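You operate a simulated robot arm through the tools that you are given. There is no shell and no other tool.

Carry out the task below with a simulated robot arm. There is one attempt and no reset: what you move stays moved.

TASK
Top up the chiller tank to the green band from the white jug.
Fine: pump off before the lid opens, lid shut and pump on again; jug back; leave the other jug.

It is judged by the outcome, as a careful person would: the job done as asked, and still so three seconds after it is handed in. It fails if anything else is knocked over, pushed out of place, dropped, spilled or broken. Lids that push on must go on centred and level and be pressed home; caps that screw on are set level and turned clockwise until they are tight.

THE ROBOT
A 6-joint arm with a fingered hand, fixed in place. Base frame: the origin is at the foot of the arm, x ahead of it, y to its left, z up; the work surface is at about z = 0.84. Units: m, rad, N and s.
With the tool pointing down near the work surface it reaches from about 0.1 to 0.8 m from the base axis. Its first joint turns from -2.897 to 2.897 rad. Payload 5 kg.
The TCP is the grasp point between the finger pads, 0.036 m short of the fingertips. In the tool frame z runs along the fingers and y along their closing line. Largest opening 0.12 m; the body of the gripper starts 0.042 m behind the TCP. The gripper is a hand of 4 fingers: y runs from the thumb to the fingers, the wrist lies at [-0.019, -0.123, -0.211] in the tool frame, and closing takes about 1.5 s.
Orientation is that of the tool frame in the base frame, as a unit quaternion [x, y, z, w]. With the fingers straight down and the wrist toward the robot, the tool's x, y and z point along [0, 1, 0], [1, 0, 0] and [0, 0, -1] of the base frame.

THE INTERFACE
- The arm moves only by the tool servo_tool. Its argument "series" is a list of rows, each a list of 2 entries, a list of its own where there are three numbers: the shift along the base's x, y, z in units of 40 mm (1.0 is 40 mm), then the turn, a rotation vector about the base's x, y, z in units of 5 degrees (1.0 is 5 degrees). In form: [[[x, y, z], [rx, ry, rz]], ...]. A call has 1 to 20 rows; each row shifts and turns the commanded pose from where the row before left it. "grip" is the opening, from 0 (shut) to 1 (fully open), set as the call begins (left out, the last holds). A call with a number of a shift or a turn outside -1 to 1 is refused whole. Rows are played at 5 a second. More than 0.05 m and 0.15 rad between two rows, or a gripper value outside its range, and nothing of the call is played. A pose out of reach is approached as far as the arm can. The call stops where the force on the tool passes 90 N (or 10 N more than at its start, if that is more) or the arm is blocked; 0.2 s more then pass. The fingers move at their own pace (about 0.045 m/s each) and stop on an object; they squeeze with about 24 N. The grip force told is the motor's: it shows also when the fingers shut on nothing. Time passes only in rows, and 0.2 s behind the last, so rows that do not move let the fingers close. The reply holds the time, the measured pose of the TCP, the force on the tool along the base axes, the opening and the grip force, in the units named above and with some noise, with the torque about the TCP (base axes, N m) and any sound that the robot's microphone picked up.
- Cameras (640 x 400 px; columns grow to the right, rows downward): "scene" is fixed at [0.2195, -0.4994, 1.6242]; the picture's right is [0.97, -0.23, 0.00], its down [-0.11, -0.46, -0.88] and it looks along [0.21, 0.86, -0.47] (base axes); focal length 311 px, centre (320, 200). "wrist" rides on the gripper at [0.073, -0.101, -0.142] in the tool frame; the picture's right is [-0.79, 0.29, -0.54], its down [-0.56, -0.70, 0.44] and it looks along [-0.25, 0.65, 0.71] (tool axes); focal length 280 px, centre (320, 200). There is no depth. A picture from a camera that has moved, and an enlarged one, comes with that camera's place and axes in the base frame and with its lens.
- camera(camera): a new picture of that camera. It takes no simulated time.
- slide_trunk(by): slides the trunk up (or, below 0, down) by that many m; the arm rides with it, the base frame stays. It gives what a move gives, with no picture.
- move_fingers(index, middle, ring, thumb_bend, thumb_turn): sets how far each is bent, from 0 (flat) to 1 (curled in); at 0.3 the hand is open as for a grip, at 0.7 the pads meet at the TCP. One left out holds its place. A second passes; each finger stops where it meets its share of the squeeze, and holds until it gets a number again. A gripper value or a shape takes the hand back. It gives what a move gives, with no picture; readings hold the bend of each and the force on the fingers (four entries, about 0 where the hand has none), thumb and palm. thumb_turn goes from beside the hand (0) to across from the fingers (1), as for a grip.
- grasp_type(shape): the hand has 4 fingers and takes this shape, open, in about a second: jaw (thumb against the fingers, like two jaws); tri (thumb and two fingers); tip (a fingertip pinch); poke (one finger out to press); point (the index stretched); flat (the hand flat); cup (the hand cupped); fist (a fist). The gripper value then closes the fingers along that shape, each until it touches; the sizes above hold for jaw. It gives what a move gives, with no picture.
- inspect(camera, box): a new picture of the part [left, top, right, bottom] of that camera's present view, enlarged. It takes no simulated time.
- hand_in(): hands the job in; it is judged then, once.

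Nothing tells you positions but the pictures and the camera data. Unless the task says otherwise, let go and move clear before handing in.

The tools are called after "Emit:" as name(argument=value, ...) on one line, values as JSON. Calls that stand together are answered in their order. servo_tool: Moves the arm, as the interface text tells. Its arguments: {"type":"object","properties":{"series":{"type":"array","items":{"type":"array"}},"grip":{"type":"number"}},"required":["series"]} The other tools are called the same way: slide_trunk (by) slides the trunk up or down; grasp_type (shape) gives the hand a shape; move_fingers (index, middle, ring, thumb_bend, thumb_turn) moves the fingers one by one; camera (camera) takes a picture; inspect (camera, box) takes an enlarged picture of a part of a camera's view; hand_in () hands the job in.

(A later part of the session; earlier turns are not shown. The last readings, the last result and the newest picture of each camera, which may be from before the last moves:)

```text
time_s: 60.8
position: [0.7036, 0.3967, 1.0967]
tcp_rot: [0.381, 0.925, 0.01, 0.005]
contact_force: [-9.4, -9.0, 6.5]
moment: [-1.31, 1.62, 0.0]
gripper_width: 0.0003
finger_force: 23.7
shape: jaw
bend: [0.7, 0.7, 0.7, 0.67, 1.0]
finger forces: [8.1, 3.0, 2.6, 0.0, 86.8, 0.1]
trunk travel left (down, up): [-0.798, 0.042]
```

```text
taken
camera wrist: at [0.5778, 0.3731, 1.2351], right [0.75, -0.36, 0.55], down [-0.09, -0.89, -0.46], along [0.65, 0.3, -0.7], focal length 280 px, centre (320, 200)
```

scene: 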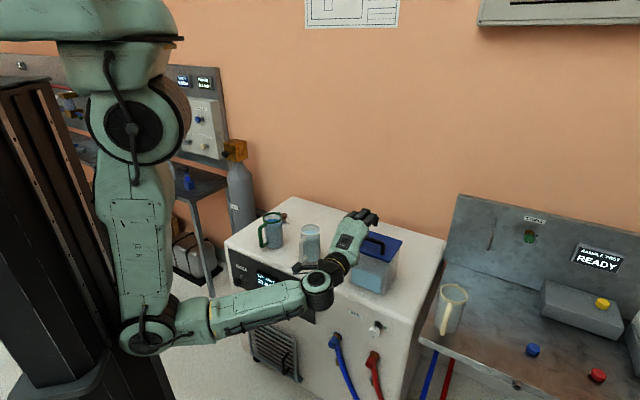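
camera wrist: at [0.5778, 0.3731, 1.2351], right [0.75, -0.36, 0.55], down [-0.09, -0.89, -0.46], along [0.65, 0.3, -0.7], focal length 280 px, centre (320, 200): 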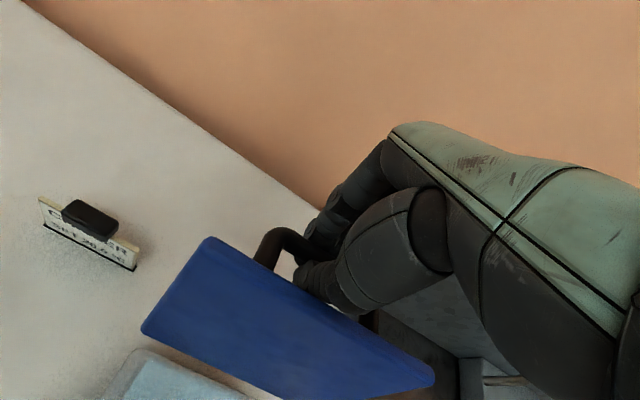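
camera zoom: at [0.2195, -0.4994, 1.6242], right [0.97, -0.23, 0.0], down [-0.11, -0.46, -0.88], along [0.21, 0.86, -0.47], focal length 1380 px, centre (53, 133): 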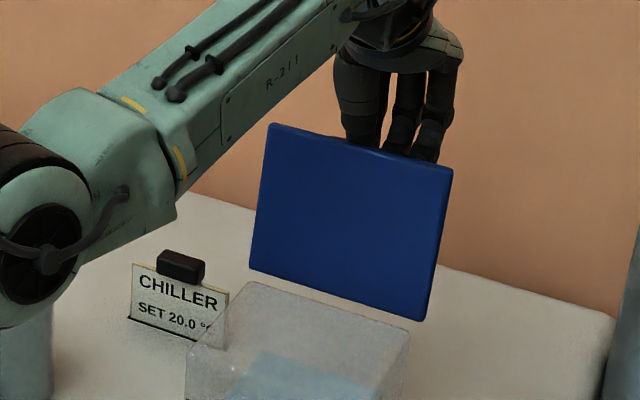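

The lid is now at about 93°, but the thumb is wedged between the lid and the bar. I'll tilt the hand a little further with the lid to relieve the thumb, then reassess.

Emit:
servo_tool(series=[[[0, 0, 0], [-0.6, 0.6, 0]], [[0, 0, 0], [-0.6, 0.6, 0]], [[0, 0, 0], [0, 0, 0]]])

Emit:
inspect(camera="scene", box=[320, 170, 440, 260])

```text
time_s: 61.6
position: [0.7049, 0.3991, 1.0916]
tcp_rot: [0.38, 0.922, -0.061, -0.024]
contact_force: [-3.1, -3.2, -6.5]
moment: [0.1, 0.03, 0.03]
gripper_width: 0.0003
finger_force: 23.7
shape: jaw
bend: [0.7, 0.7, 0.7, 0.71, 1.0]
finger forces: [11.9, 3.3, 2.7, 0.0, 24.3, 0.0]
trunk travel left (down, up): [-0.798, 0.042]
```

```text
4.44 times, centred on (380, 215) of scene
camera zoom: at [0.2195, -0.4994, 1.6242], right [0.97, -0.23, 0.0], down [-0.11, -0.46, -0.88], along [0.21, 0.86, -0.47], focal length 1380 px, centre (53, 133)
```

zoom: 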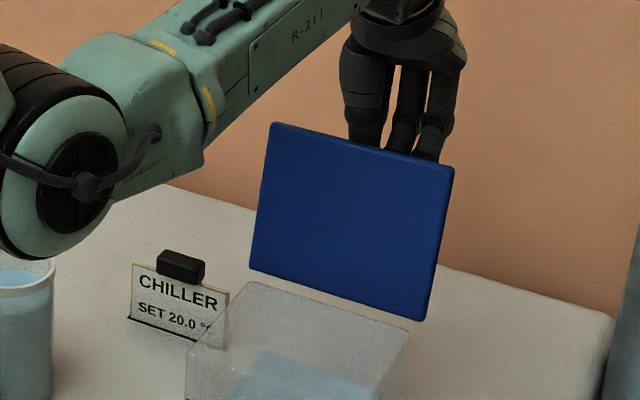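

Emit:
servo_tool(series=[[[0.164, 0.164, -0.14], [-0.6, 0.6, 0]], [[0.156, 0.156, -0.16], [-0.6, 0.6, 0]]])

Emit:
inspect(camera="scene", box=[320, 170, 440, 260])

Emit:
camera(camera="scene")

Emit:
camera(camera="wrist")

```text
time_s: 62.2
position: [0.7145, 0.406, 1.0835]
tcp_rot: [0.377, 0.916, -0.128, -0.052]
contact_force: [-20.6, -17.2, 4.9]
moment: [-0.17, 0.21, -0.02]
gripper_width: 0.0
finger_force: 24.5
shape: jaw
bend: [0.7, 0.7, 0.7, 0.71, 1.0]
finger forces: [0.0, 0.1, 0.9, 0.0, 33.2, 0.0]
trunk travel left (down, up): [-0.798, 0.042]
```

```text
4.44 times, centred on (380, 215) of scene
camera zoom: at [0.2195, -0.4994, 1.6242], right [0.97, -0.23, 0.0], down [-0.11, -0.46, -0.88], along [0.21, 0.86, -0.47], focal length 1380 px, centre (53, 133)
```

zoom: 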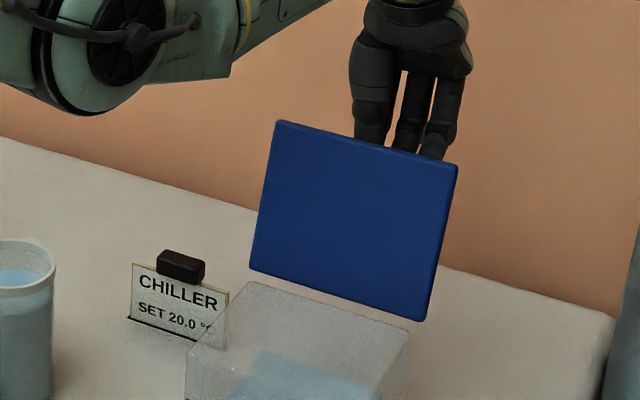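

```text
taken
```

scene: 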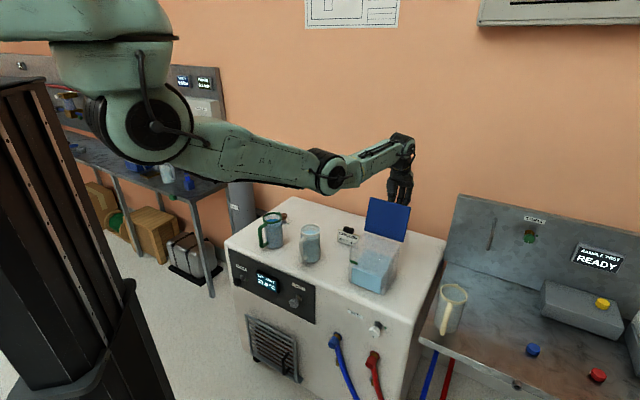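

```text
taken
camera wrist: at [0.6202, 0.4151, 1.247], right [0.86, -0.25, 0.44], down [-0.16, -0.96, -0.23], along [0.48, 0.13, -0.87], focal length 280 px, centre (320, 200)
```

wrist: 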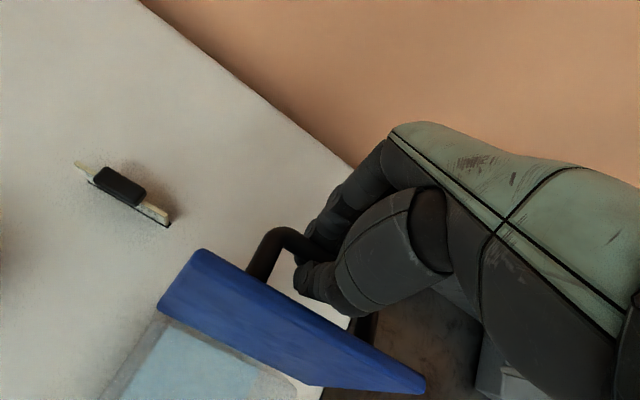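

The lid has reached its stop at roughly 97°, past vertical. I'll ease off the stop, open only the fingers, keep the thumb where it is, and lift the hand straight up out of the handle.

Emit:
servo_tool(series=[[[-0.07, -0.07, 0], [0, 0, 0]], [[-0.05, -0.05, 0], [0, 0, 0]]])

Emit:
move_fingers(index=0.3, middle=0.3, ring=0.3)

Emit:
inspect(camera="scene", box=[320, 170, 440, 260])

Emit:
camera(camera="wrist")

```text
time_s: 62.8
position: [0.711, 0.4046, 1.0843]
tcp_rot: [0.377, 0.916, -0.126, -0.05]
contact_force: [-10.1, -8.1, 4.9]
moment: [-0.05, 0.1, 0.02]
gripper_width: 0.0
finger_force: 23.6
shape: jaw
bend: [0.7, 0.7, 0.7, 0.72, 1.0]
finger forces: [0.7, 0.0, 1.4, 0.0, 24.9, 0.0]
trunk travel left (down, up): [-0.798, 0.042]
```

```text
time_s: 63.8
position: [0.7098, 0.4015, 1.0828]
tcp_rot: [0.378, 0.915, -0.128, -0.054]
contact_force: [-18.7, -20.1, 2.6]
moment: [-0.13, 0.14, 0.0]
gripper_width: 0.0606
finger_force: 12.4
shape: fingers
bend: [0.3, 0.3, 0.3, 0.73, 1.0]
finger forces: [0.1, 0.0, 0.0, 0.0, 25.2, 0.0]
trunk travel left (down, up): [-0.798, 0.042]
```

```text
4.44 times, centred on (380, 215) of scene
camera zoom: at [0.2195, -0.4994, 1.6242], right [0.97, -0.23, 0.0], down [-0.11, -0.46, -0.88], along [0.21, 0.86, -0.47], focal length 1380 px, centre (53, 133)
```

zoom: 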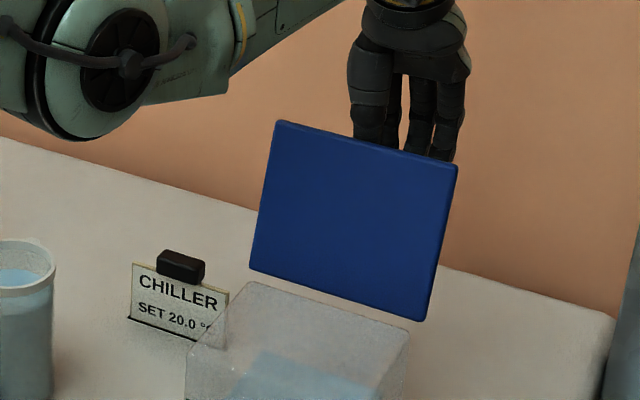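

```text
taken
camera wrist: at [0.6163, 0.4104, 1.2465], right [0.86, -0.25, 0.44], down [-0.16, -0.96, -0.23], along [0.48, 0.13, -0.87], focal length 280 px, centre (320, 200)
```

wrist: 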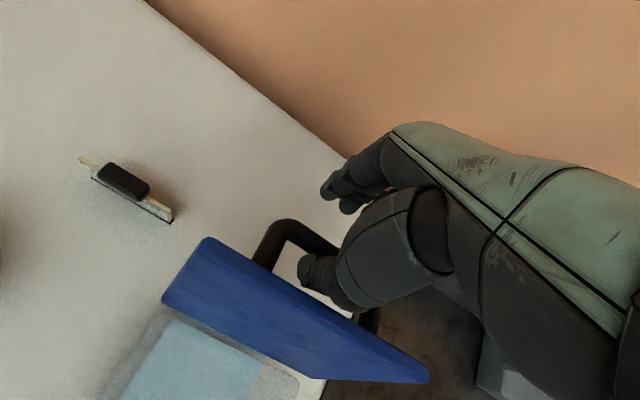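

Fingers are clear. The thumb still presses the bar, so I'll ease it slightly and then lift straight up.

Emit:
move_fingers(thumb_bend=0.66)

Emit:
servo_tool(series=[[[0, 0, 0.2], [0, 0, 0]], [[0, 0, 0.3], [0, 0, 0]], [[0, 0, 0.4], [0, 0, 0]], [[0, 0, 0.5], [0, 0, 0]]])

Emit:
inspect(camera="scene", box=[320, 150, 440, 260])

Emit:
camera(camera="wrist")

```text
time_s: 64.8
position: [0.7123, 0.4048, 1.0814]
tcp_rot: [0.377, 0.916, -0.127, -0.051]
contact_force: [-0.6, -0.5, 1.2]
moment: [-0.01, 0.01, -0.05]
gripper_width: 0.0713
finger_force: 0.6
shape: fingers
bend: [0.3, 0.3, 0.3, 0.65, 1.0]
finger forces: [0.0, 0.0, 0.0, 0.0, 1.3, 0.0]
trunk travel left (down, up): [-0.798, 0.042]
```

```text
time_s: 65.8
position: [0.7117, 0.4054, 1.1364]
tcp_rot: [0.377, 0.916, -0.128, -0.053]
contact_force: [0.0, 0.4, -0.5]
moment: [0.0, 0.0, 0.01]
gripper_width: 0.0698
finger_force: 0.0
shape: fingers
bend: [0.3, 0.3, 0.3, 0.66, 1.0]
finger forces: [0.0, 0.0, 0.1, 0.0, 0.0, 0.0]
trunk travel left (down, up): [-0.798, 0.042]
```

```text
3.64 times, centred on (380, 205) of scene
camera zoom: at [0.2195, -0.4994, 1.6242], right [0.97, -0.23, 0.0], down [-0.11, -0.46, -0.88], along [0.21, 0.86, -0.47], focal length 1130 px, centre (102, 182)
```

zoom: 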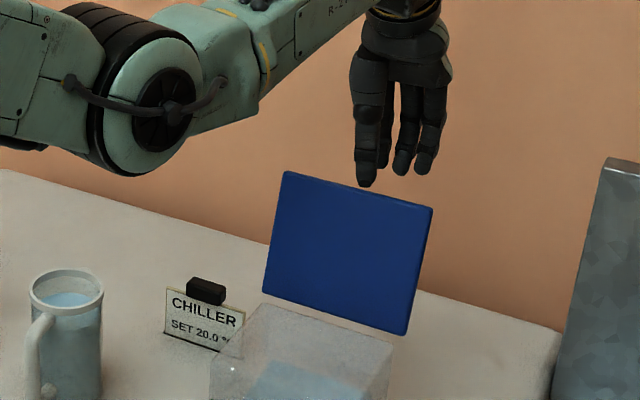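

```text
taken
camera wrist: at [0.6195, 0.4148, 1.3002], right [0.86, -0.25, 0.44], down [-0.16, -0.96, -0.23], along [0.48, 0.13, -0.87], focal length 280 px, centre (320, 200)
```

wrist: 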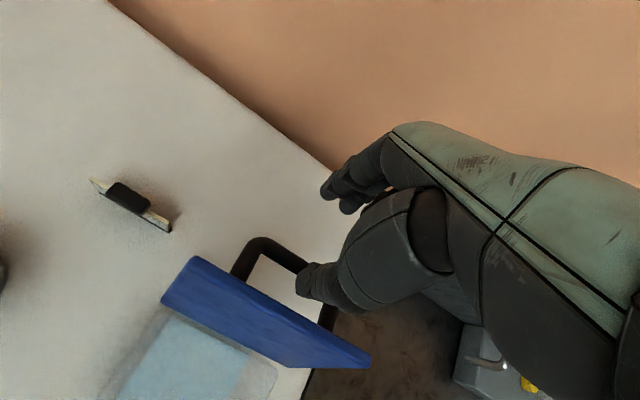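

The lid stays open on its own against its stop. Next I'll lift clear, retreat over the tank front and bring the hand level towards the white jug's handle, which faces the robot.

Emit:
servo_tool(series=[[[0, 0, 0.6], [0, 0, 0]], [[0, 0, 0.6], [0, 0, 0]], [[-0.3, -0.3, 0.3], [0.5, -0.5, 0]], [[-0.6, -0.6, 0], [0.5, -0.5, 0]], [[-0.7, -0.7, 0], [0.5, -0.5, 0]], [[-0.7, -0.7, 0], [0.5, -0.5, 0]], [[-0.7, -0.7, 0], [0, 0, 0]], [[-0.7, -0.7, 0], [0, 0, 0]], [[-0.7, -0.7, 0], [0, 0, 0]]], grip=1.0)

Emit:
camera(camera="scene")

Emit:
camera(camera="wrist")

```text
time_s: 67.8
position: [0.5358, 0.2279, 1.1957]
tcp_rot: [0.381, 0.924, -0.014, -0.005]
contact_force: [0.4, 0.3, 0.3]
moment: [0.02, 0.0, 0.01]
gripper_width: 0.1195
finger_force: 0.0
shape: jaw
bend: [0.3, 0.3, 0.3, 0.3, 0.98]
finger forces: [0.0, 0.0, 0.0, 0.1, 0.1, 0.0]
trunk travel left (down, up): [-0.798, 0.042]
```

```text
taken
```

scene: 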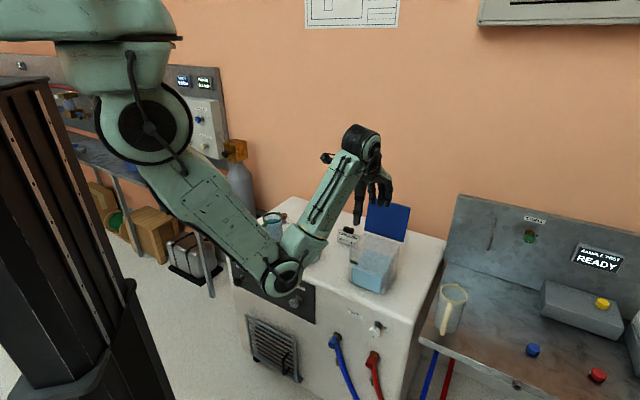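

```text
taken
camera wrist: at [0.4152, 0.2096, 1.3411], right [0.77, -0.34, 0.54], down [-0.1, -0.9, -0.42], along [0.63, 0.27, -0.73], focal length 280 px, centre (320, 200)
```

wrist: 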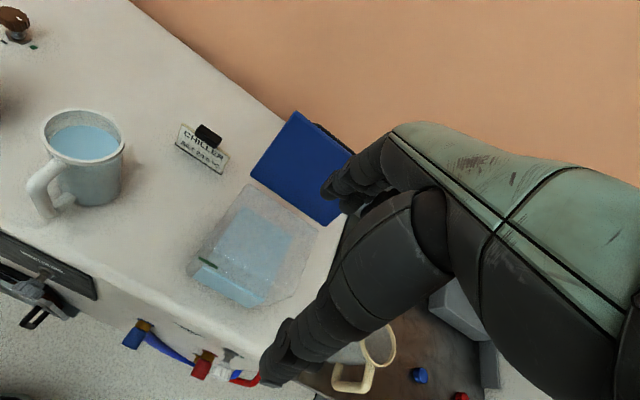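

Emit:
inspect(camera="wrist", box=[170, 100, 350, 320])

Emit:
inspect(camera="wrist", box=[10, 95, 140, 230])

Emit:
inspect(camera="scene", box=[335, 195, 415, 300])

Emit:
inspect(camera="wrist", box=[310, 310, 420, 400])

```text
1.82 times, centred on (260, 210) of wrist
camera zoom: at [0.4152, 0.2096, 1.3411], right [0.77, -0.34, 0.54], down [-0.1, -0.9, -0.42], along [0.63, 0.27, -0.73], focal length 510 px, centre (429, 182)
```

zoom: 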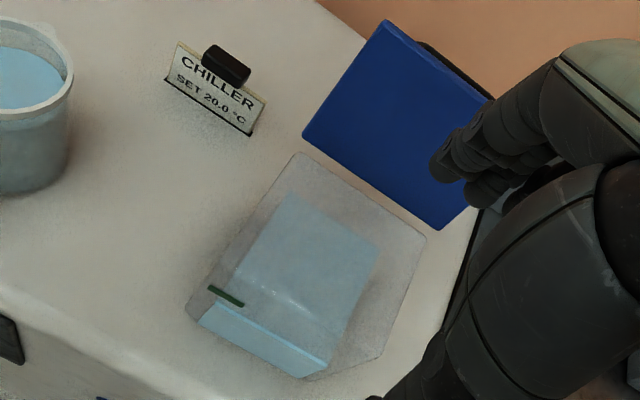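

```text
2.96 times, centred on (75, 162) of wrist
camera zoom: at [0.4152, 0.2096, 1.3411], right [0.77, -0.34, 0.54], down [-0.1, -0.9, -0.42], along [0.63, 0.27, -0.73], focal length 831 px, centre (1046, 311)
```

zoom: 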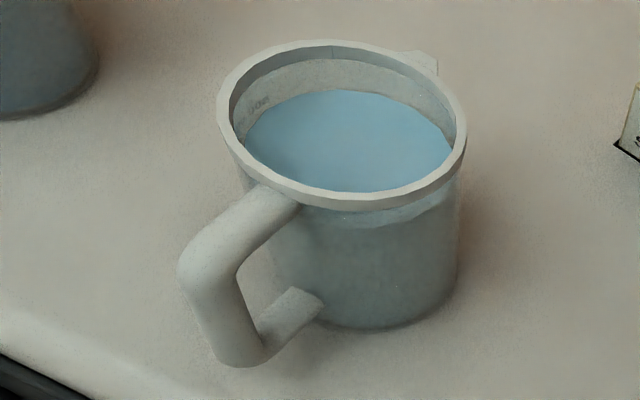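

```text
3.81 times, centred on (375, 248) of scene
camera zoom: at [0.2195, -0.4994, 1.6242], right [0.97, -0.23, 0.0], down [-0.11, -0.46, -0.88], along [0.21, 0.86, -0.47], focal length 1183 px, centre (110, 19)
```

zoom: 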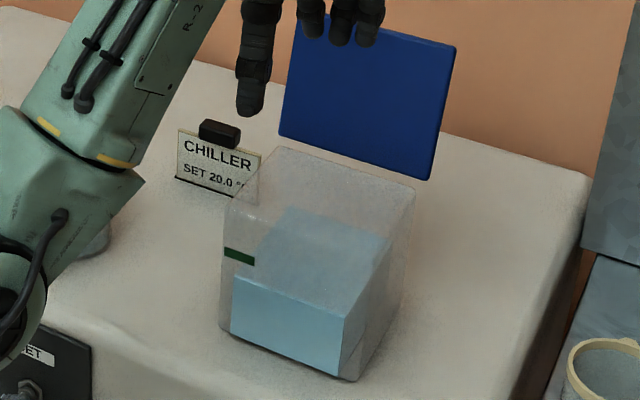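

```text
4.44 times, centred on (365, 355) of wrist
camera zoom: at [0.4152, 0.2096, 1.3411], right [0.77, -0.34, 0.54], down [-0.1, -0.9, -0.42], along [0.63, 0.27, -0.73], focal length 1246 px, centre (120, -489)
```

zoom: 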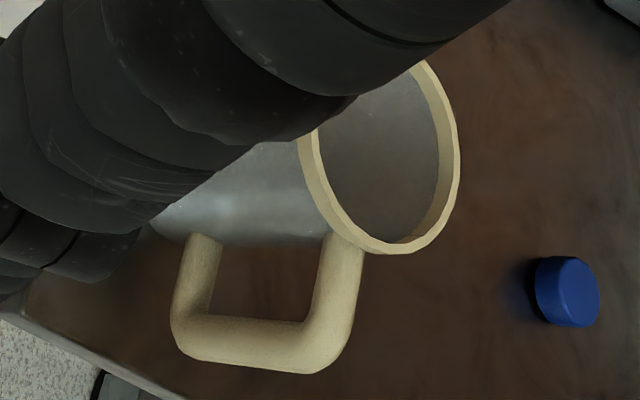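

I place the white jug's axis at (0.416, 0.464) and its vertical handle bar at (0.370, 0.416), z 0.87–0.955, pointing straight along the robot's approach. I'll bring the hand level and rolled on its side in front of that handle, staying well back.

Emit:
servo_tool(series=[[[-0.45, -0.075, -0.125], [0.636, -0.636, 0]], [[-0.45, -0.075, -0.125], [0.636, -0.636, 0]], [[-0.45, -0.075, -0.125], [0.636, -0.636, 0]], [[-0.45, -0.075, -0.125], [0.636, -0.636, 0]], [[-0.45, -0.075, -0.125], [0.636, -0.636, 0]], [[-0.45, -0.075, -0.125], [0.636, -0.636, 0]], [[-0.45, -0.075, -0.125], [0.636, -0.636, 0]], [[-0.45, -0.075, -0.125], [0.636, -0.636, 0]], [[-0.45, -0.075, -0.125], [0.636, -0.636, 0]], [[-0.45, -0.075, -0.125], [0.636, -0.636, 0]]])

Emit:
slide_trunk(by=-0.1)

Emit:
servo_tool(series=[[[-0.2, 0.3, -0.12], [0.636, -0.636, 0]], [[-0.2, 0.3, -0.12], [0.636, -0.636, 0]], [[-0.2, 0.3, -0.12], [0.636, -0.636, 0]], [[-0.2, 0.3, -0.12], [0.636, -0.636, 0]], [[-0.2, 0.3, -0.12], [0.636, -0.636, 0]], [[-0.2, 0.3, -0.12], [0.636, -0.636, 0]], [[-0.2, 0.3, -0.12], [0.636, -0.636, 0]], [[-0.2, 0.3, -0.12], [0.636, -0.636, 0]], [[-0.2, 0.3, -0.12], [0.636, -0.636, 0]], [[-0.2, 0.3, -0.12], [0.636, -0.636, 0]]])

Emit:
camera(camera="scene")

Emit:
camera(camera="wrist")

```text
time_s: 69.7
position: [0.4508, 0.2157, 1.2271]
tcp_rot: [0.332, 0.856, 0.343, 0.199]
contact_force: [0.7, -0.2, 0.7]
moment: [0.0, 0.0, 0.01]
gripper_width: 0.12
finger_force: 0.1
shape: jaw
bend: [0.3, 0.3, 0.3, 0.3, 0.98]
finger forces: [0.0, 0.1, 0.0, 0.1, 0.0, 0.1]
trunk travel left (down, up): [-0.798, 0.042]
stopped in row 9: the arm was blocked; the commanded pose is now the measured one
```

```text
time_s: 71.1
position: [0.4508, 0.2186, 1.1236]
tcp_rot: [0.333, 0.857, 0.341, 0.197]
contact_force: [-0.6, 0.3, -0.1]
moment: [-0.01, 0.01, -0.01]
gripper_width: 0.12
finger_force: 0.0
shape: jaw
bend: [0.3, 0.3, 0.3, 0.3, 0.98]
finger forces: [0.0, 0.0, 0.1, 0.0, 0.0, 0.1]
trunk travel left (down, up): [-0.698, 0.142]
```

```text
time_s: 72.0
position: [0.463, 0.2736, 1.1751]
tcp_rot: [0.294, 0.767, 0.491, 0.291]
contact_force: [0.1, 0.2, -0.6]
moment: [0.0, -0.01, 0.05]
gripper_width: 0.12
finger_force: 0.1
shape: jaw
bend: [0.3, 0.3, 0.3, 0.3, 0.98]
finger forces: [0.0, 0.0, 0.1, 0.1, 0.1, 0.1]
trunk travel left (down, up): [-0.698, 0.142]
stopped in row 4: the arm was blocked; the commanded pose is now the measured one
```

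```text
taken
```

scene: 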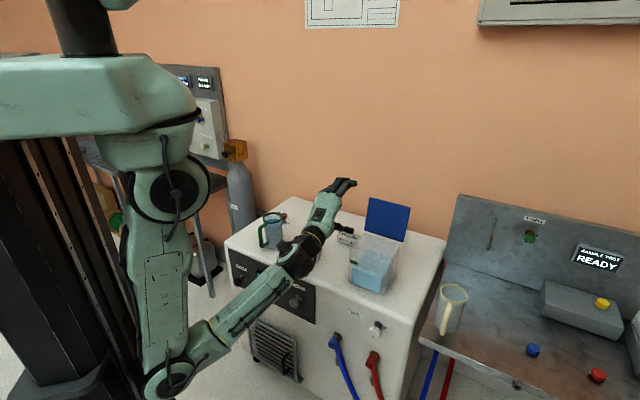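

```text
taken
camera wrist: at [0.2935, 0.2086, 1.1189], right [0.17, -0.8, 0.58], down [0.58, -0.4, -0.71], along [0.8, 0.46, 0.39], focal length 280 px, centre (320, 200)
```

wrist: 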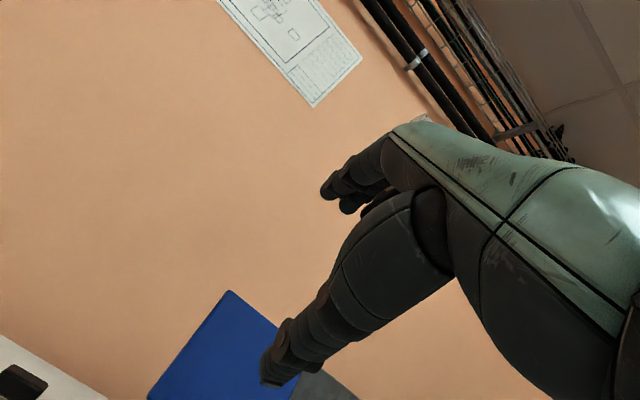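

The elbow reached its fold limit because the wrist was too high and close. I'll lower the hand in front of the jug while keeping clear of it, which lets the arm unfold, and then finish the turn.

Emit:
servo_tool(series=[[[-0.3, 0.0, -0.7], [0, 0, 0]], [[-0.43, 0.1, -0.7], [0, 0, 0]], [[-0.43, 0.1, -0.7], [0, 0, 0]], [[-0.43, 0.1, -0.7], [0, 0, 0]], [[-0.43, 0.1, -0.7], [0, 0, 0]], [[-0.43, 0.1, -0.7], [0, 0, 0]]])

Emit:
camera(camera="scene")

Emit:
camera(camera="wrist")

```text
time_s: 72.9
position: [0.4505, 0.3101, 1.1414]
tcp_rot: [0.266, 0.734, 0.529, 0.333]
contact_force: [0.7, 0.1, -0.2]
moment: [-0.03, 0.03, -0.02]
gripper_width: 0.1198
finger_force: 0.0
shape: jaw
bend: [0.3, 0.3, 0.3, 0.3, 0.97]
finger forces: [0.1, 0.1, 0.0, 0.0, 0.0, 0.0]
trunk travel left (down, up): [-0.698, 0.142]
stopped in row 4: the arm was blocked; the commanded pose is now the measured one
```

```text
taken
```

scene: 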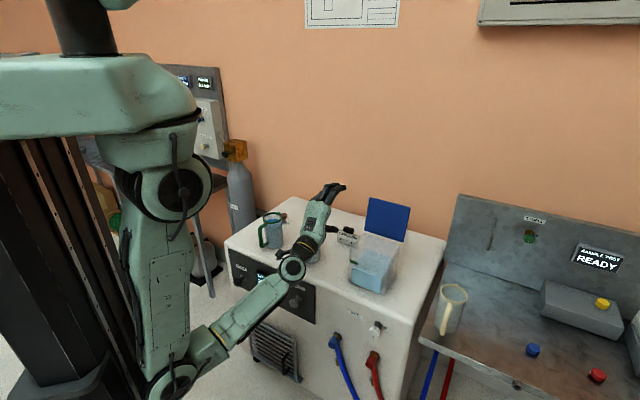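

```text
taken
camera wrist: at [0.2892, 0.2479, 1.0613], right [0.1, -0.82, 0.56], down [0.67, -0.36, -0.65], along [0.74, 0.44, 0.52], focal length 280 px, centre (320, 200)
```

wrist: 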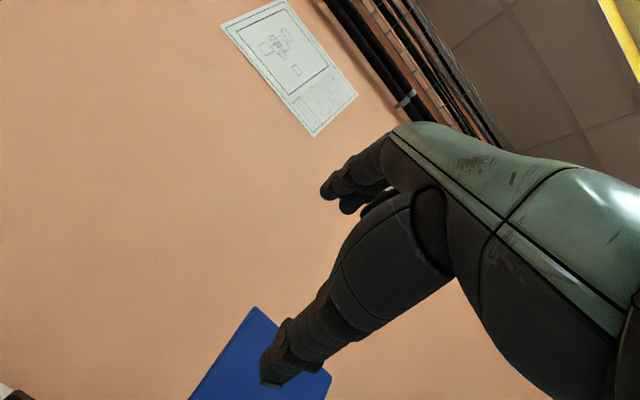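

The hand's long axis had lined up with the forearm, an awkward wrist posture. Rolling the hand onto its side here, high and clear, moves it out of that posture and is the orientation I need for the handle.

Emit:
servo_tool(series=[[[0, 0, 0], [-0.568, -0.659, 0.1615]], [[0, 0, 0], [-0.568, -0.659, 0.1615]], [[0, 0, 0], [-0.568, -0.659, 0.1615]], [[0, 0, 0], [-0.568, -0.659, 0.1615]], [[0, 0, 0], [-0.568, -0.659, 0.1615]], [[0, 0, 0], [-0.568, -0.659, 0.1615]], [[0, 0, 0], [-0.568, -0.659, 0.1615]], [[0, 0, 0], [-0.568, -0.659, 0.1615]], [[0, 0, 0], [-0.568, -0.659, 0.1615]], [[0, 0, 0], [-0.568, -0.659, 0.1615]], [[0, 0, 0], [-0.568, -0.659, 0.1615]], [[0, 0, 0], [-0.568, -0.659, 0.1615]], [[0, 0, 0], [-0.568, -0.659, 0.1615]], [[0, 0, 0], [-0.568, -0.659, 0.1615]], [[0, 0, 0], [-0.568, -0.659, 0.1615]], [[0, 0, 0], [-0.568, -0.659, 0.1615]], [[0, 0, 0], [-0.568, -0.659, 0.1615]], [[0, 0, 0], [-0.568, -0.659, 0.1615]]])

Emit:
camera(camera="scene")

Emit:
camera(camera="wrist")

```text
time_s: 76.7
position: [0.4442, 0.3086, 1.1408]
tcp_rot: [-0.271, 0.655, 0.268, 0.653]
contact_force: [0.8, 0.1, -0.2]
moment: [-0.01, 0.0, 0.0]
gripper_width: 0.1199
finger_force: 0.2
shape: jaw
bend: [0.3, 0.3, 0.3, 0.3, 0.97]
finger forces: [0.0, 0.0, 0.0, 0.0, 0.1, 0.0]
trunk travel left (down, up): [-0.698, 0.142]
```

```text
taken
```

scene: 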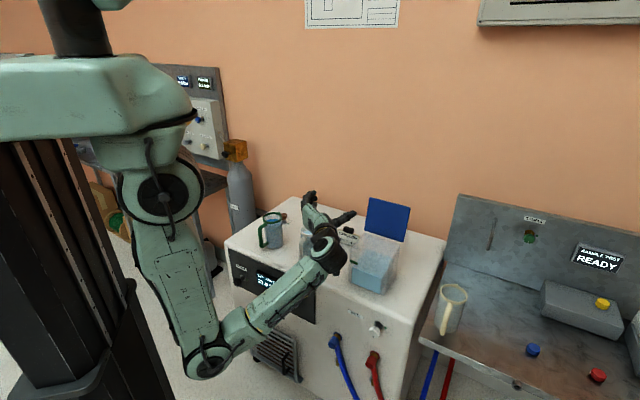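

```text
taken
camera wrist: at [0.4137, 0.1355, 1.0676], right [-0.59, -0.17, 0.79], down [0.81, -0.18, 0.56], along [0.05, 0.97, 0.25], focal length 280 px, centre (320, 200)
```

wrist: 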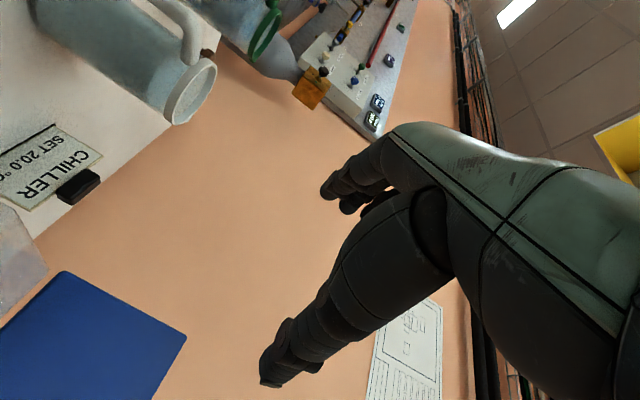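

The hand is now level and on its side. I'll move back and left in front of the jug, then descend to handle height with about 6 cm clearance.

Emit:
servo_tool(series=[[[-0.75, 0.155, 0], [0, 0, 0]], [[-0.75, 0.155, 0], [0, 0, 0]], [[-0.75, 0.155, 0], [0, 0, 0]], [[-0.75, 0.155, 0], [0, 0, 0]], [[-0.75, 0.155, 0], [0, 0, 0]], [[0, 0, -0.7], [0, 0, 0]], [[0, 0, -0.7], [0, 0, 0]], [[0, 0, -0.7], [0, 0, 0]], [[0, 0, -0.7], [0, 0, 0]]])

Emit:
camera(camera="scene")

Emit:
camera(camera="wrist")

```text
time_s: 78.3
position: [0.3333, 0.3666, 1.1548]
tcp_rot: [-0.258, 0.6, 0.281, 0.703]
contact_force: [0.1, -1.2, -0.1]
moment: [0.01, 0.0, -0.03]
gripper_width: 0.1199
finger_force: 0.1
shape: jaw
bend: [0.3, 0.3, 0.3, 0.3, 0.98]
finger forces: [0.1, 0.0, 0.1, 0.1, 0.0, 0.0]
trunk travel left (down, up): [-0.698, 0.142]
stopped in row 7: the arm was blocked; the commanded pose is now the measured one
```

```text
taken
```

scene: 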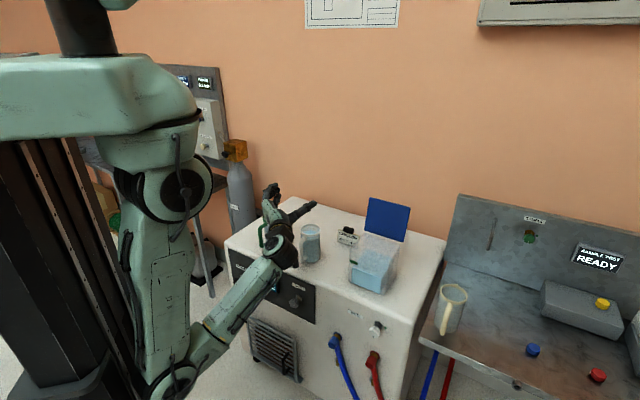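

```text
taken
camera wrist: at [0.3135, 0.1994, 1.0637], right [-0.68, -0.25, 0.69], down [0.74, -0.23, 0.64], along [0.0, 0.94, 0.34], focal length 280 px, centre (320, 200)
```

wrist: 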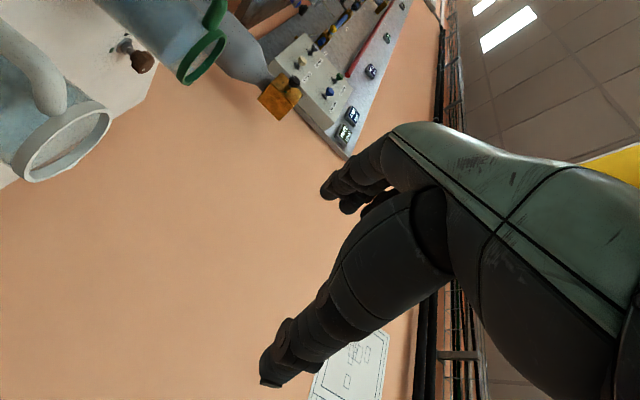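

The upper arm was meeting the trunk with the wrist so close in. Instead I'll raise the trunk and come down on the handle from directly above, fingers on either side of it, which keeps the wrist further out.

Emit:
slide_trunk(by=0.1)

Emit:
servo_tool(series=[[[0.3, 0.3, 0], [0.1, 0.1, 0]], [[0.3, 0.4, 0], [-0.5, 0.7, 0]], [[0.18, 0.4, 0], [-0.6, 0.6, 0]], [[0, 0, 0], [0, 0, 0]]])

Emit:
camera(camera="scene")

Emit:
camera(camera="wrist")

```text
time_s: 79.6
position: [0.3343, 0.3645, 1.2516]
tcp_rot: [-0.261, 0.602, 0.282, 0.7]
contact_force: [0.2, -0.1, 0.9]
moment: [-0.02, 0.0, 0.01]
gripper_width: 0.1199
finger_force: 0.0
shape: jaw
bend: [0.3, 0.3, 0.3, 0.3, 0.98]
finger forces: [0.0, 0.0, 0.0, 0.0, 0.0, 0.0]
trunk travel left (down, up): [-0.798, 0.042]
```

```text
time_s: 80.6
position: [0.3577, 0.4088, 1.2523]
tcp_rot: [-0.273, 0.654, 0.269, 0.652]
contact_force: [0.2, -0.1, -0.4]
moment: [-0.01, 0.01, 0.0]
gripper_width: 0.1197
finger_force: 0.0
shape: jaw
bend: [0.3, 0.3, 0.3, 0.3, 0.98]
finger forces: [0.0, 0.0, 0.0, 0.1, 0.0, 0.1]
trunk travel left (down, up): [-0.798, 0.042]
```

```text
taken
```

scene: 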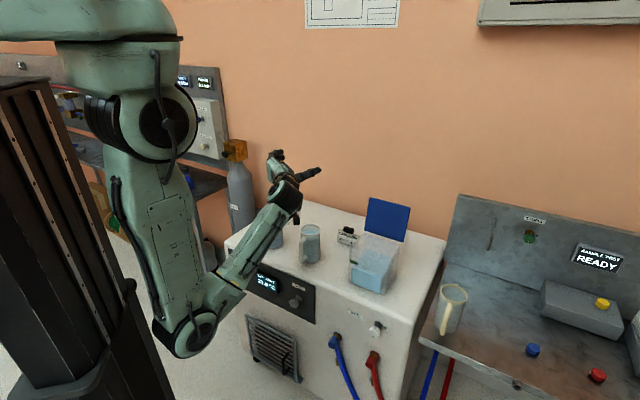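

```text
taken
camera wrist: at [0.3278, 0.2357, 1.1798], right [-0.59, -0.18, 0.79], down [0.81, -0.18, 0.56], along [0.04, 0.97, 0.25], focal length 280 px, centre (320, 200)
```

wrist: 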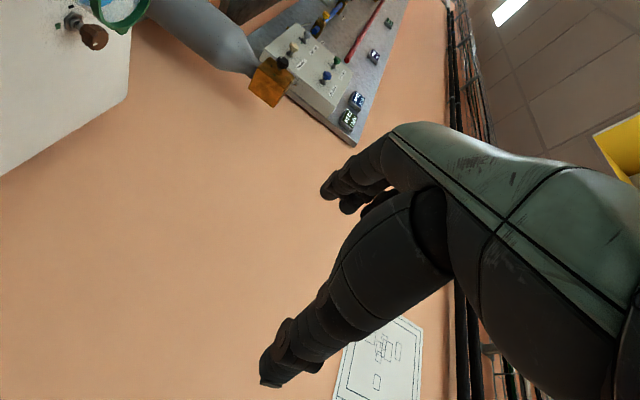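

Emit:
servo_tool(series=[[[0, 0, -0.75], [0, 0, 0]], [[0, 0, -0.75], [0, 0, 0]], [[0, 0, -0.75], [0, 0, 0]], [[0, 0, -0.75], [0, 0, 0]], [[0, 0, -0.75], [0, 0, 0]]])

Emit:
camera(camera="scene")

Emit:
camera(camera="wrist")

```text
time_s: 81.8
position: [0.3585, 0.4097, 1.1008]
tcp_rot: [-0.273, 0.654, 0.27, 0.652]
contact_force: [0.9, 0.3, -0.1]
moment: [-0.05, 0.03, 0.0]
gripper_width: 0.1198
finger_force: 0.0
shape: jaw
bend: [0.3, 0.3, 0.3, 0.3, 0.98]
finger forces: [0.1, 0.0, 0.0, 0.0, 0.1, 0.0]
trunk travel left (down, up): [-0.798, 0.042]
```

```text
taken
```

scene: 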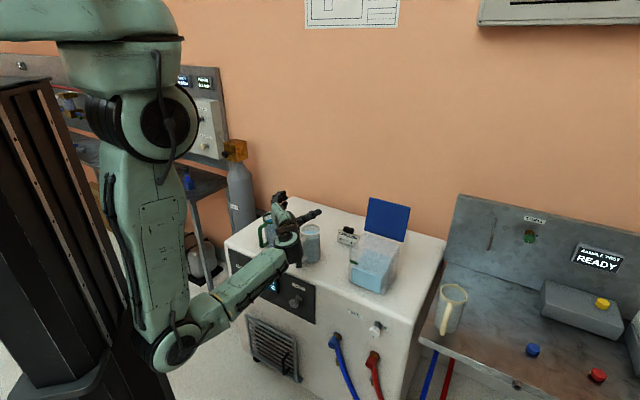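

```text
taken
camera wrist: at [0.3295, 0.2362, 1.0292], right [-0.59, -0.18, 0.79], down [0.81, -0.18, 0.56], along [0.04, 0.97, 0.25], focal length 280 px, centre (320, 200)
```

wrist: 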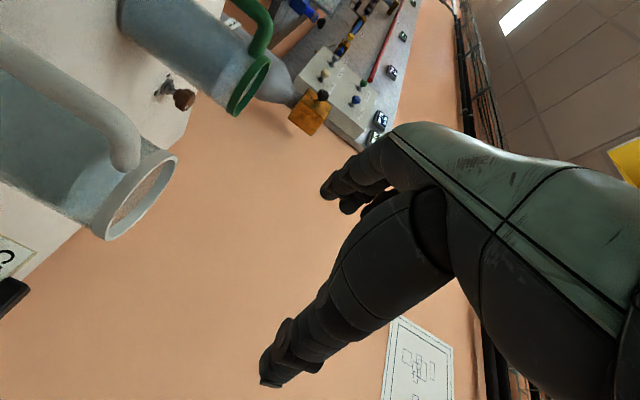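

Emit:
servo_tool(series=[[[0, 0, -0.7], [0, 0, 0]], [[0, 0, -0.7], [0, 0, 0]], [[0, 0, -0.7], [0, 0, 0]]])

Emit:
camera(camera="wrist")

Emit:
inspect(camera="scene", box=[240, 170, 360, 290])

```text
time_s: 82.6
position: [0.3604, 0.4204, 1.0724]
tcp_rot: [-0.275, 0.661, 0.266, 0.646]
contact_force: [0.2, 0.5, 0.1]
moment: [0.02, -0.01, 0.04]
gripper_width: 0.12
finger_force: 0.0
shape: jaw
bend: [0.3, 0.3, 0.3, 0.3, 0.98]
finger forces: [0.0, 0.0, 0.0, 0.0, 0.1, 0.0]
out of reach, approached as far as the arm can: row 1, 2, 3
trunk travel left (down, up): [-0.798, 0.042]
```

```text
taken
camera wrist: at [0.3299, 0.2455, 1.0031], right [-0.58, -0.16, 0.8], down [0.82, -0.17, 0.55], along [0.05, 0.97, 0.23], focal length 280 px, centre (320, 200)
```

wrist: 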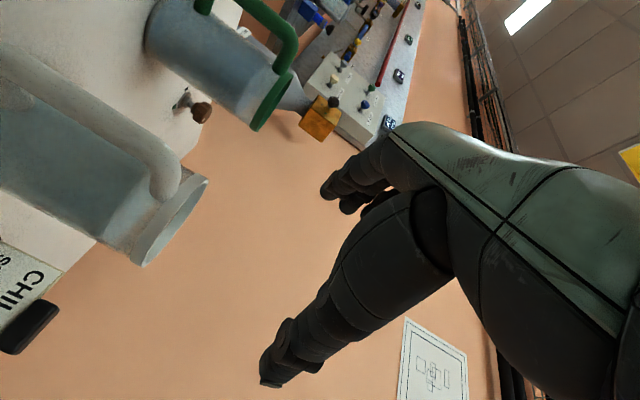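

```text
3.33 times, centred on (300, 230) of scene
camera zoom: at [0.2195, -0.4994, 1.6242], right [0.97, -0.23, 0.0], down [-0.11, -0.46, -0.88], along [0.21, 0.86, -0.47], focal length 1035 px, centre (387, 100)
```

zoom: 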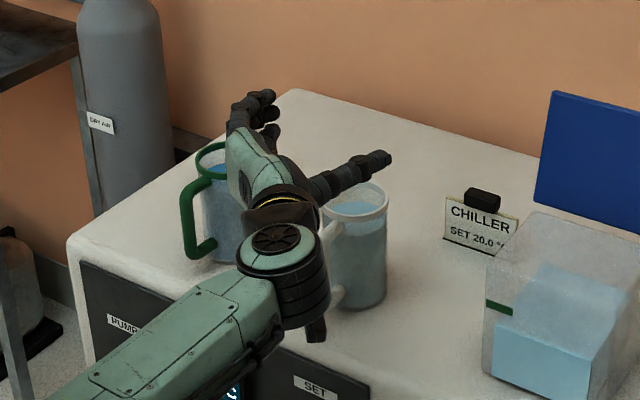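

The arm can't pass elbow height at this heading because the wrist is a centimetre too close in. Turning the hand's heading 15° to the left moves the wrist outward, and the round handle bar can be gripped from there equally well.

Emit:
servo_tool(series=[[[0, -0.1, 0.7], [0, 0, 0.5]], [[0, -0.1, 0.3], [0, 0, 0.5]], [[0, 0, 0], [0, 0, 0.5]], [[0, 0, 0], [0, 0, 0.5]], [[0, 0, 0], [0, 0, 0.5]], [[0, 0, 0], [0, 0, 0.5]], [[0, 0, 0], [0, 0, 0]]])

```text
time_s: 84.2
position: [0.36, 0.4121, 1.1129]
tcp_rot: [-0.356, 0.613, 0.352, 0.611]
contact_force: [-0.2, -0.2, 0.6]
moment: [0.0, 0.04, -0.01]
gripper_width: 0.12
finger_force: 0.1
shape: jaw
bend: [0.3, 0.3, 0.3, 0.3, 0.98]
finger forces: [0.1, 0.0, 0.0, 0.0, 0.0, 0.0]
trunk travel left (down, up): [-0.798, 0.042]
```

Emit:
servo_tool(series=[[[0.11, -0.14, -0.7], [0, 0, 0]], [[0, 0, -0.7], [0, 0, 0]], [[0, 0, -0.7], [0, 0, 0]]])

Emit:
camera(camera="wrist")

Emit:
inspect(camera="scene", box=[240, 170, 360, 290])

```text
time_s: 85.0
position: [0.3639, 0.4061, 1.0872]
tcp_rot: [-0.357, 0.615, 0.352, 0.609]
contact_force: [-0.3, -0.5, 0.6]
moment: [0.0, -0.01, -0.02]
gripper_width: 0.12
finger_force: 0.0
shape: jaw
bend: [0.3, 0.3, 0.3, 0.3, 0.98]
finger forces: [0.1, 0.0, 0.1, 0.0, 0.0, 0.0]
out of reach, approached as far as the arm can: row 2, 3
trunk travel left (down, up): [-0.798, 0.042]
```

```text
taken
camera wrist: at [0.3796, 0.231, 1.0167], right [-0.52, -0.32, 0.79], down [0.83, 0.04, 0.56], along [-0.21, 0.95, 0.24], focal length 280 px, centre (320, 200)
```

wrist: 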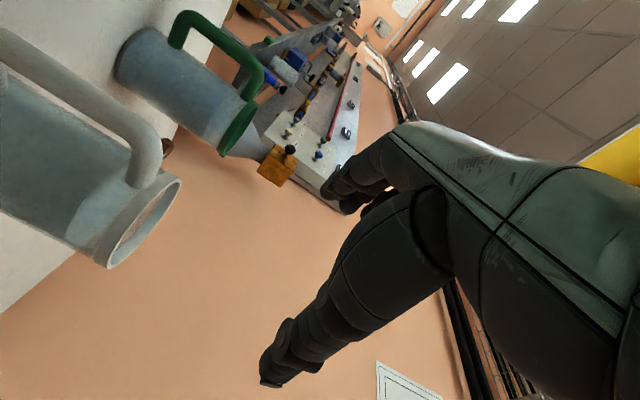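

```text
3.33 times, centred on (300, 230) of scene
camera zoom: at [0.2195, -0.4994, 1.6242], right [0.97, -0.23, 0.0], down [-0.11, -0.46, -0.88], along [0.21, 0.86, -0.47], focal length 1035 px, centre (387, 100)
```

zoom: 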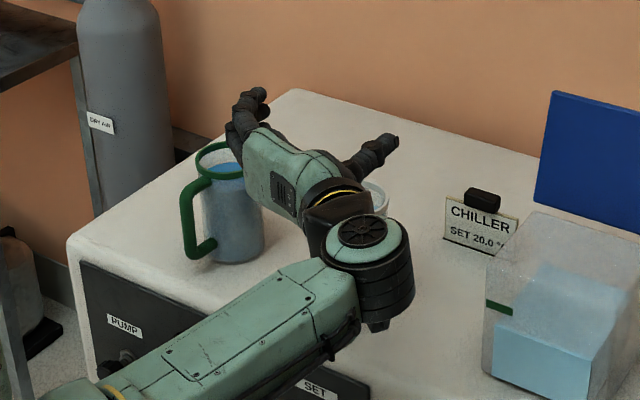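

The arm's posture here is fine; only going lower by arm motion is limited. I'll let the trunk carry the whole arm straight down instead, first to just above handle height, and look.

Emit:
slide_trunk(by=-0.09)

Emit:
camera(camera="wrist")

Emit:
inspect(camera="scene", box=[240, 170, 360, 290])

```text
time_s: 86.3
position: [0.3632, 0.4069, 0.9985]
tcp_rot: [-0.357, 0.615, 0.352, 0.609]
contact_force: [0.4, -0.7, 0.0]
moment: [0.02, 0.01, -0.01]
gripper_width: 0.1201
finger_force: 0.0
shape: jaw
bend: [0.3, 0.3, 0.3, 0.3, 0.98]
finger forces: [0.0, 0.0, 0.1, 0.0, 0.0, 0.1]
trunk travel left (down, up): [-0.708, 0.132]
```

```text
taken
camera wrist: at [0.3795, 0.231, 0.9268], right [-0.52, -0.32, 0.79], down [0.83, 0.04, 0.56], along [-0.21, 0.95, 0.24], focal length 280 px, centre (320, 200)
```

wrist: 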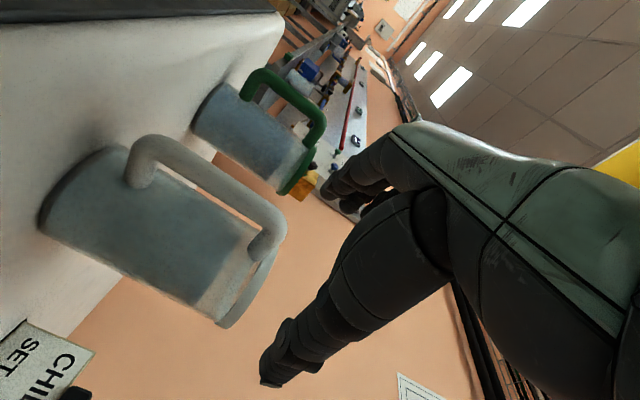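

```text
3.33 times, centred on (300, 230) of scene
camera zoom: at [0.2195, -0.4994, 1.6242], right [0.97, -0.23, 0.0], down [-0.11, -0.46, -0.88], along [0.21, 0.86, -0.47], focal length 1035 px, centre (387, 100)
```

zoom: 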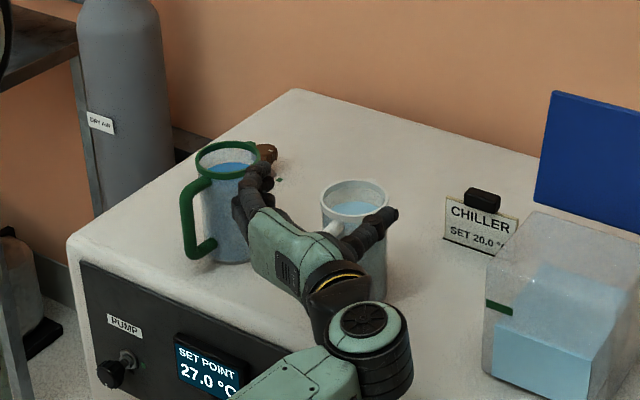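

Emit:
inspect(camera="wrist", box=[30, 80, 350, 340])

```text
1.54 times, centred on (190, 210) of wrist
camera zoom: at [0.3795, 0.231, 0.9268], right [-0.52, -0.32, 0.79], down [0.83, 0.04, 0.56], along [-0.21, 0.95, 0.24], focal length 431 px, centre (520, 185)
```

zoom: 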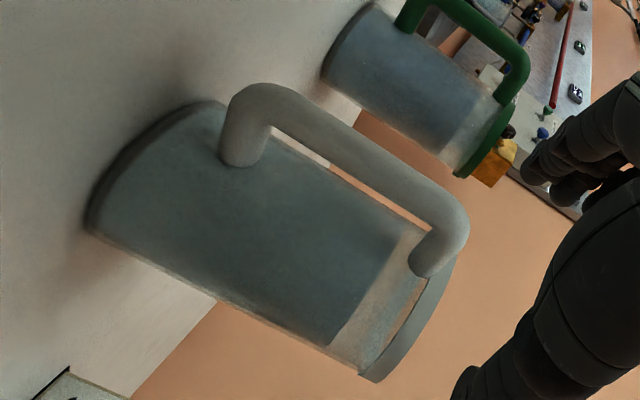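

The handle bar measures consistently at (0.370, 0.416), z 0.873–0.953, and lies centred between fingers and thumb, 11 mm ahead of the grasp point. I'll lower the last 8.5 cm with the trunk and check.

Emit:
slide_trunk(by=-0.085)

Emit:
camera(camera="wrist")

Emit:
inspect(camera="scene", box=[240, 180, 360, 300])

Emit:
camera(camera="scene")

```text
time_s: 87.5
position: [0.3625, 0.4067, 0.9134]
tcp_rot: [-0.357, 0.615, 0.351, 0.609]
contact_force: [0.6, -0.6, 0.2]
moment: [-0.01, -0.02, 0.02]
gripper_width: 0.12
finger_force: 0.0
shape: jaw
bend: [0.3, 0.3, 0.3, 0.3, 0.98]
finger forces: [0.1, 0.0, 0.0, 0.1, 0.0, 0.0]
trunk travel left (down, up): [-0.623, 0.217]
```

```text
taken
camera wrist: at [0.3795, 0.231, 0.8418], right [-0.52, -0.32, 0.79], down [0.83, 0.04, 0.56], along [-0.21, 0.95, 0.24], focal length 280 px, centre (320, 200)
```

wrist: 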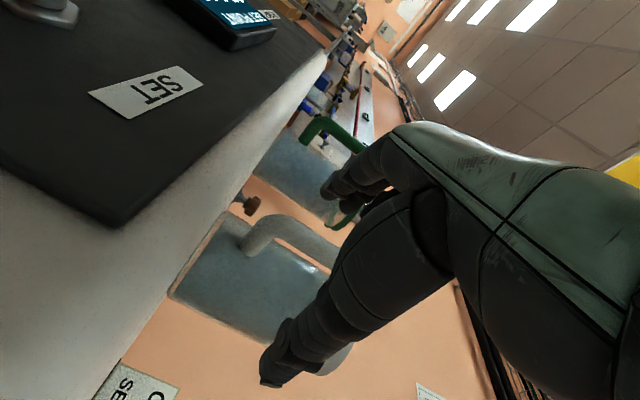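

```text
3.33 times, centred on (300, 240) of scene
camera zoom: at [0.2195, -0.4994, 1.6242], right [0.97, -0.23, 0.0], down [-0.11, -0.46, -0.88], along [0.21, 0.86, -0.47], focal length 1035 px, centre (387, 67)
```

zoom: 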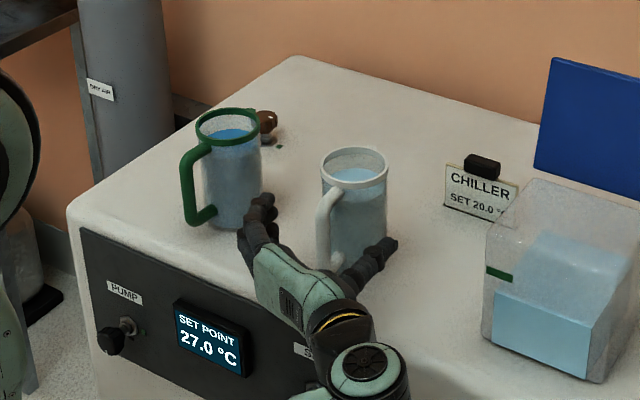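

```text
taken
```

scene: 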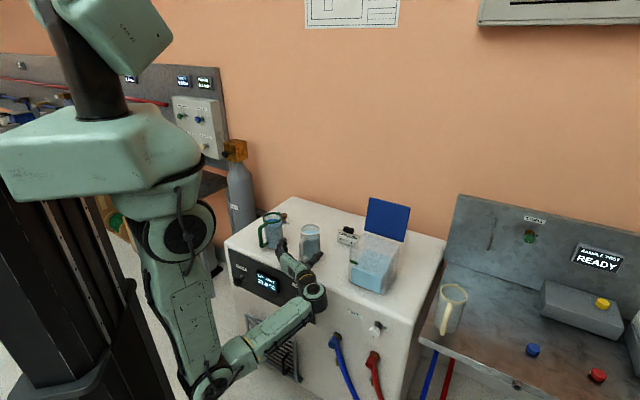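

Emit:
servo_tool(series=[[[0, 0, 0], [0, 0, 0]], [[0, 0, 0], [0, 0, 0]], [[0, 0, 0], [0, 0, 0]], [[0, 0, 0], [0, 0, 0]], [[0, 0, 0], [0, 0, 0]], [[0, 0, 0], [0, 0, 0]], [[0, 0, 0], [0, 0, 0]], [[0, 0, 0], [0, 0, 0]], [[0, 0, 0], [0, 0, 0]]], grip=0)

Emit:
camera(camera="wrist")

Emit:
inspect(camera="scene", box=[260, 200, 360, 300])

```text
time_s: 89.5
position: [0.3633, 0.406, 0.9134]
tcp_rot: [-0.357, 0.616, 0.351, 0.609]
contact_force: [0.4, 1.2, -0.9]
moment: [-0.08, -0.08, 0.04]
gripper_width: 0.0001
finger_force: 24.2
shape: jaw
bend: [0.7, 0.7, 0.7, 0.73, 1.0]
finger forces: [6.0, 0.0, 3.0, 0.0, 20.2, 0.0]
trunk travel left (down, up): [-0.623, 0.217]
```

```text
taken
camera wrist: at [0.3796, 0.2311, 0.8417], right [-0.52, -0.32, 0.79], down [0.83, 0.04, 0.56], along [-0.21, 0.95, 0.24], focal length 280 px, centre (320, 200)
```

wrist: 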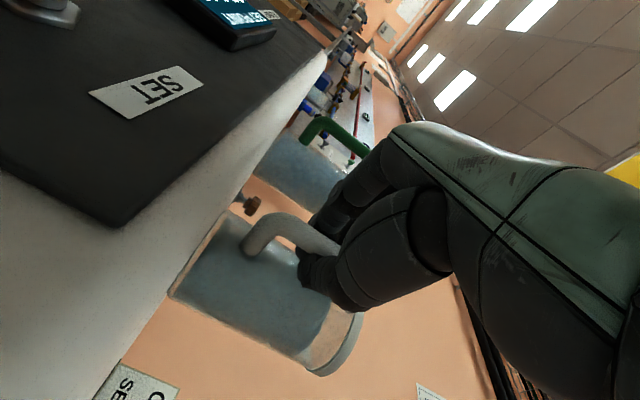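

```text
4.00 times, centred on (310, 250) of scene
camera zoom: at [0.2195, -0.4994, 1.6242], right [0.97, -0.23, 0.0], down [-0.11, -0.46, -0.88], along [0.21, 0.86, -0.47], focal length 1242 px, centre (360, 0)
```

zoom: 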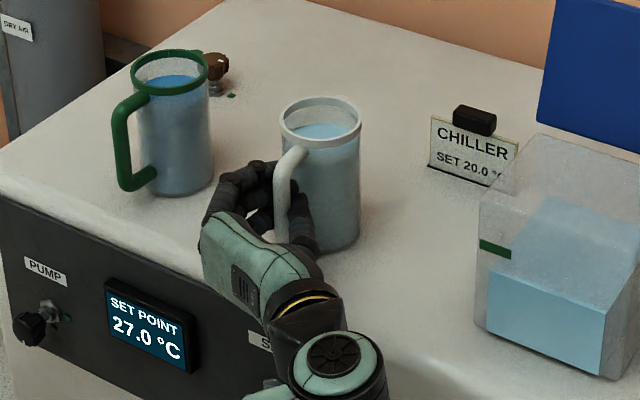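

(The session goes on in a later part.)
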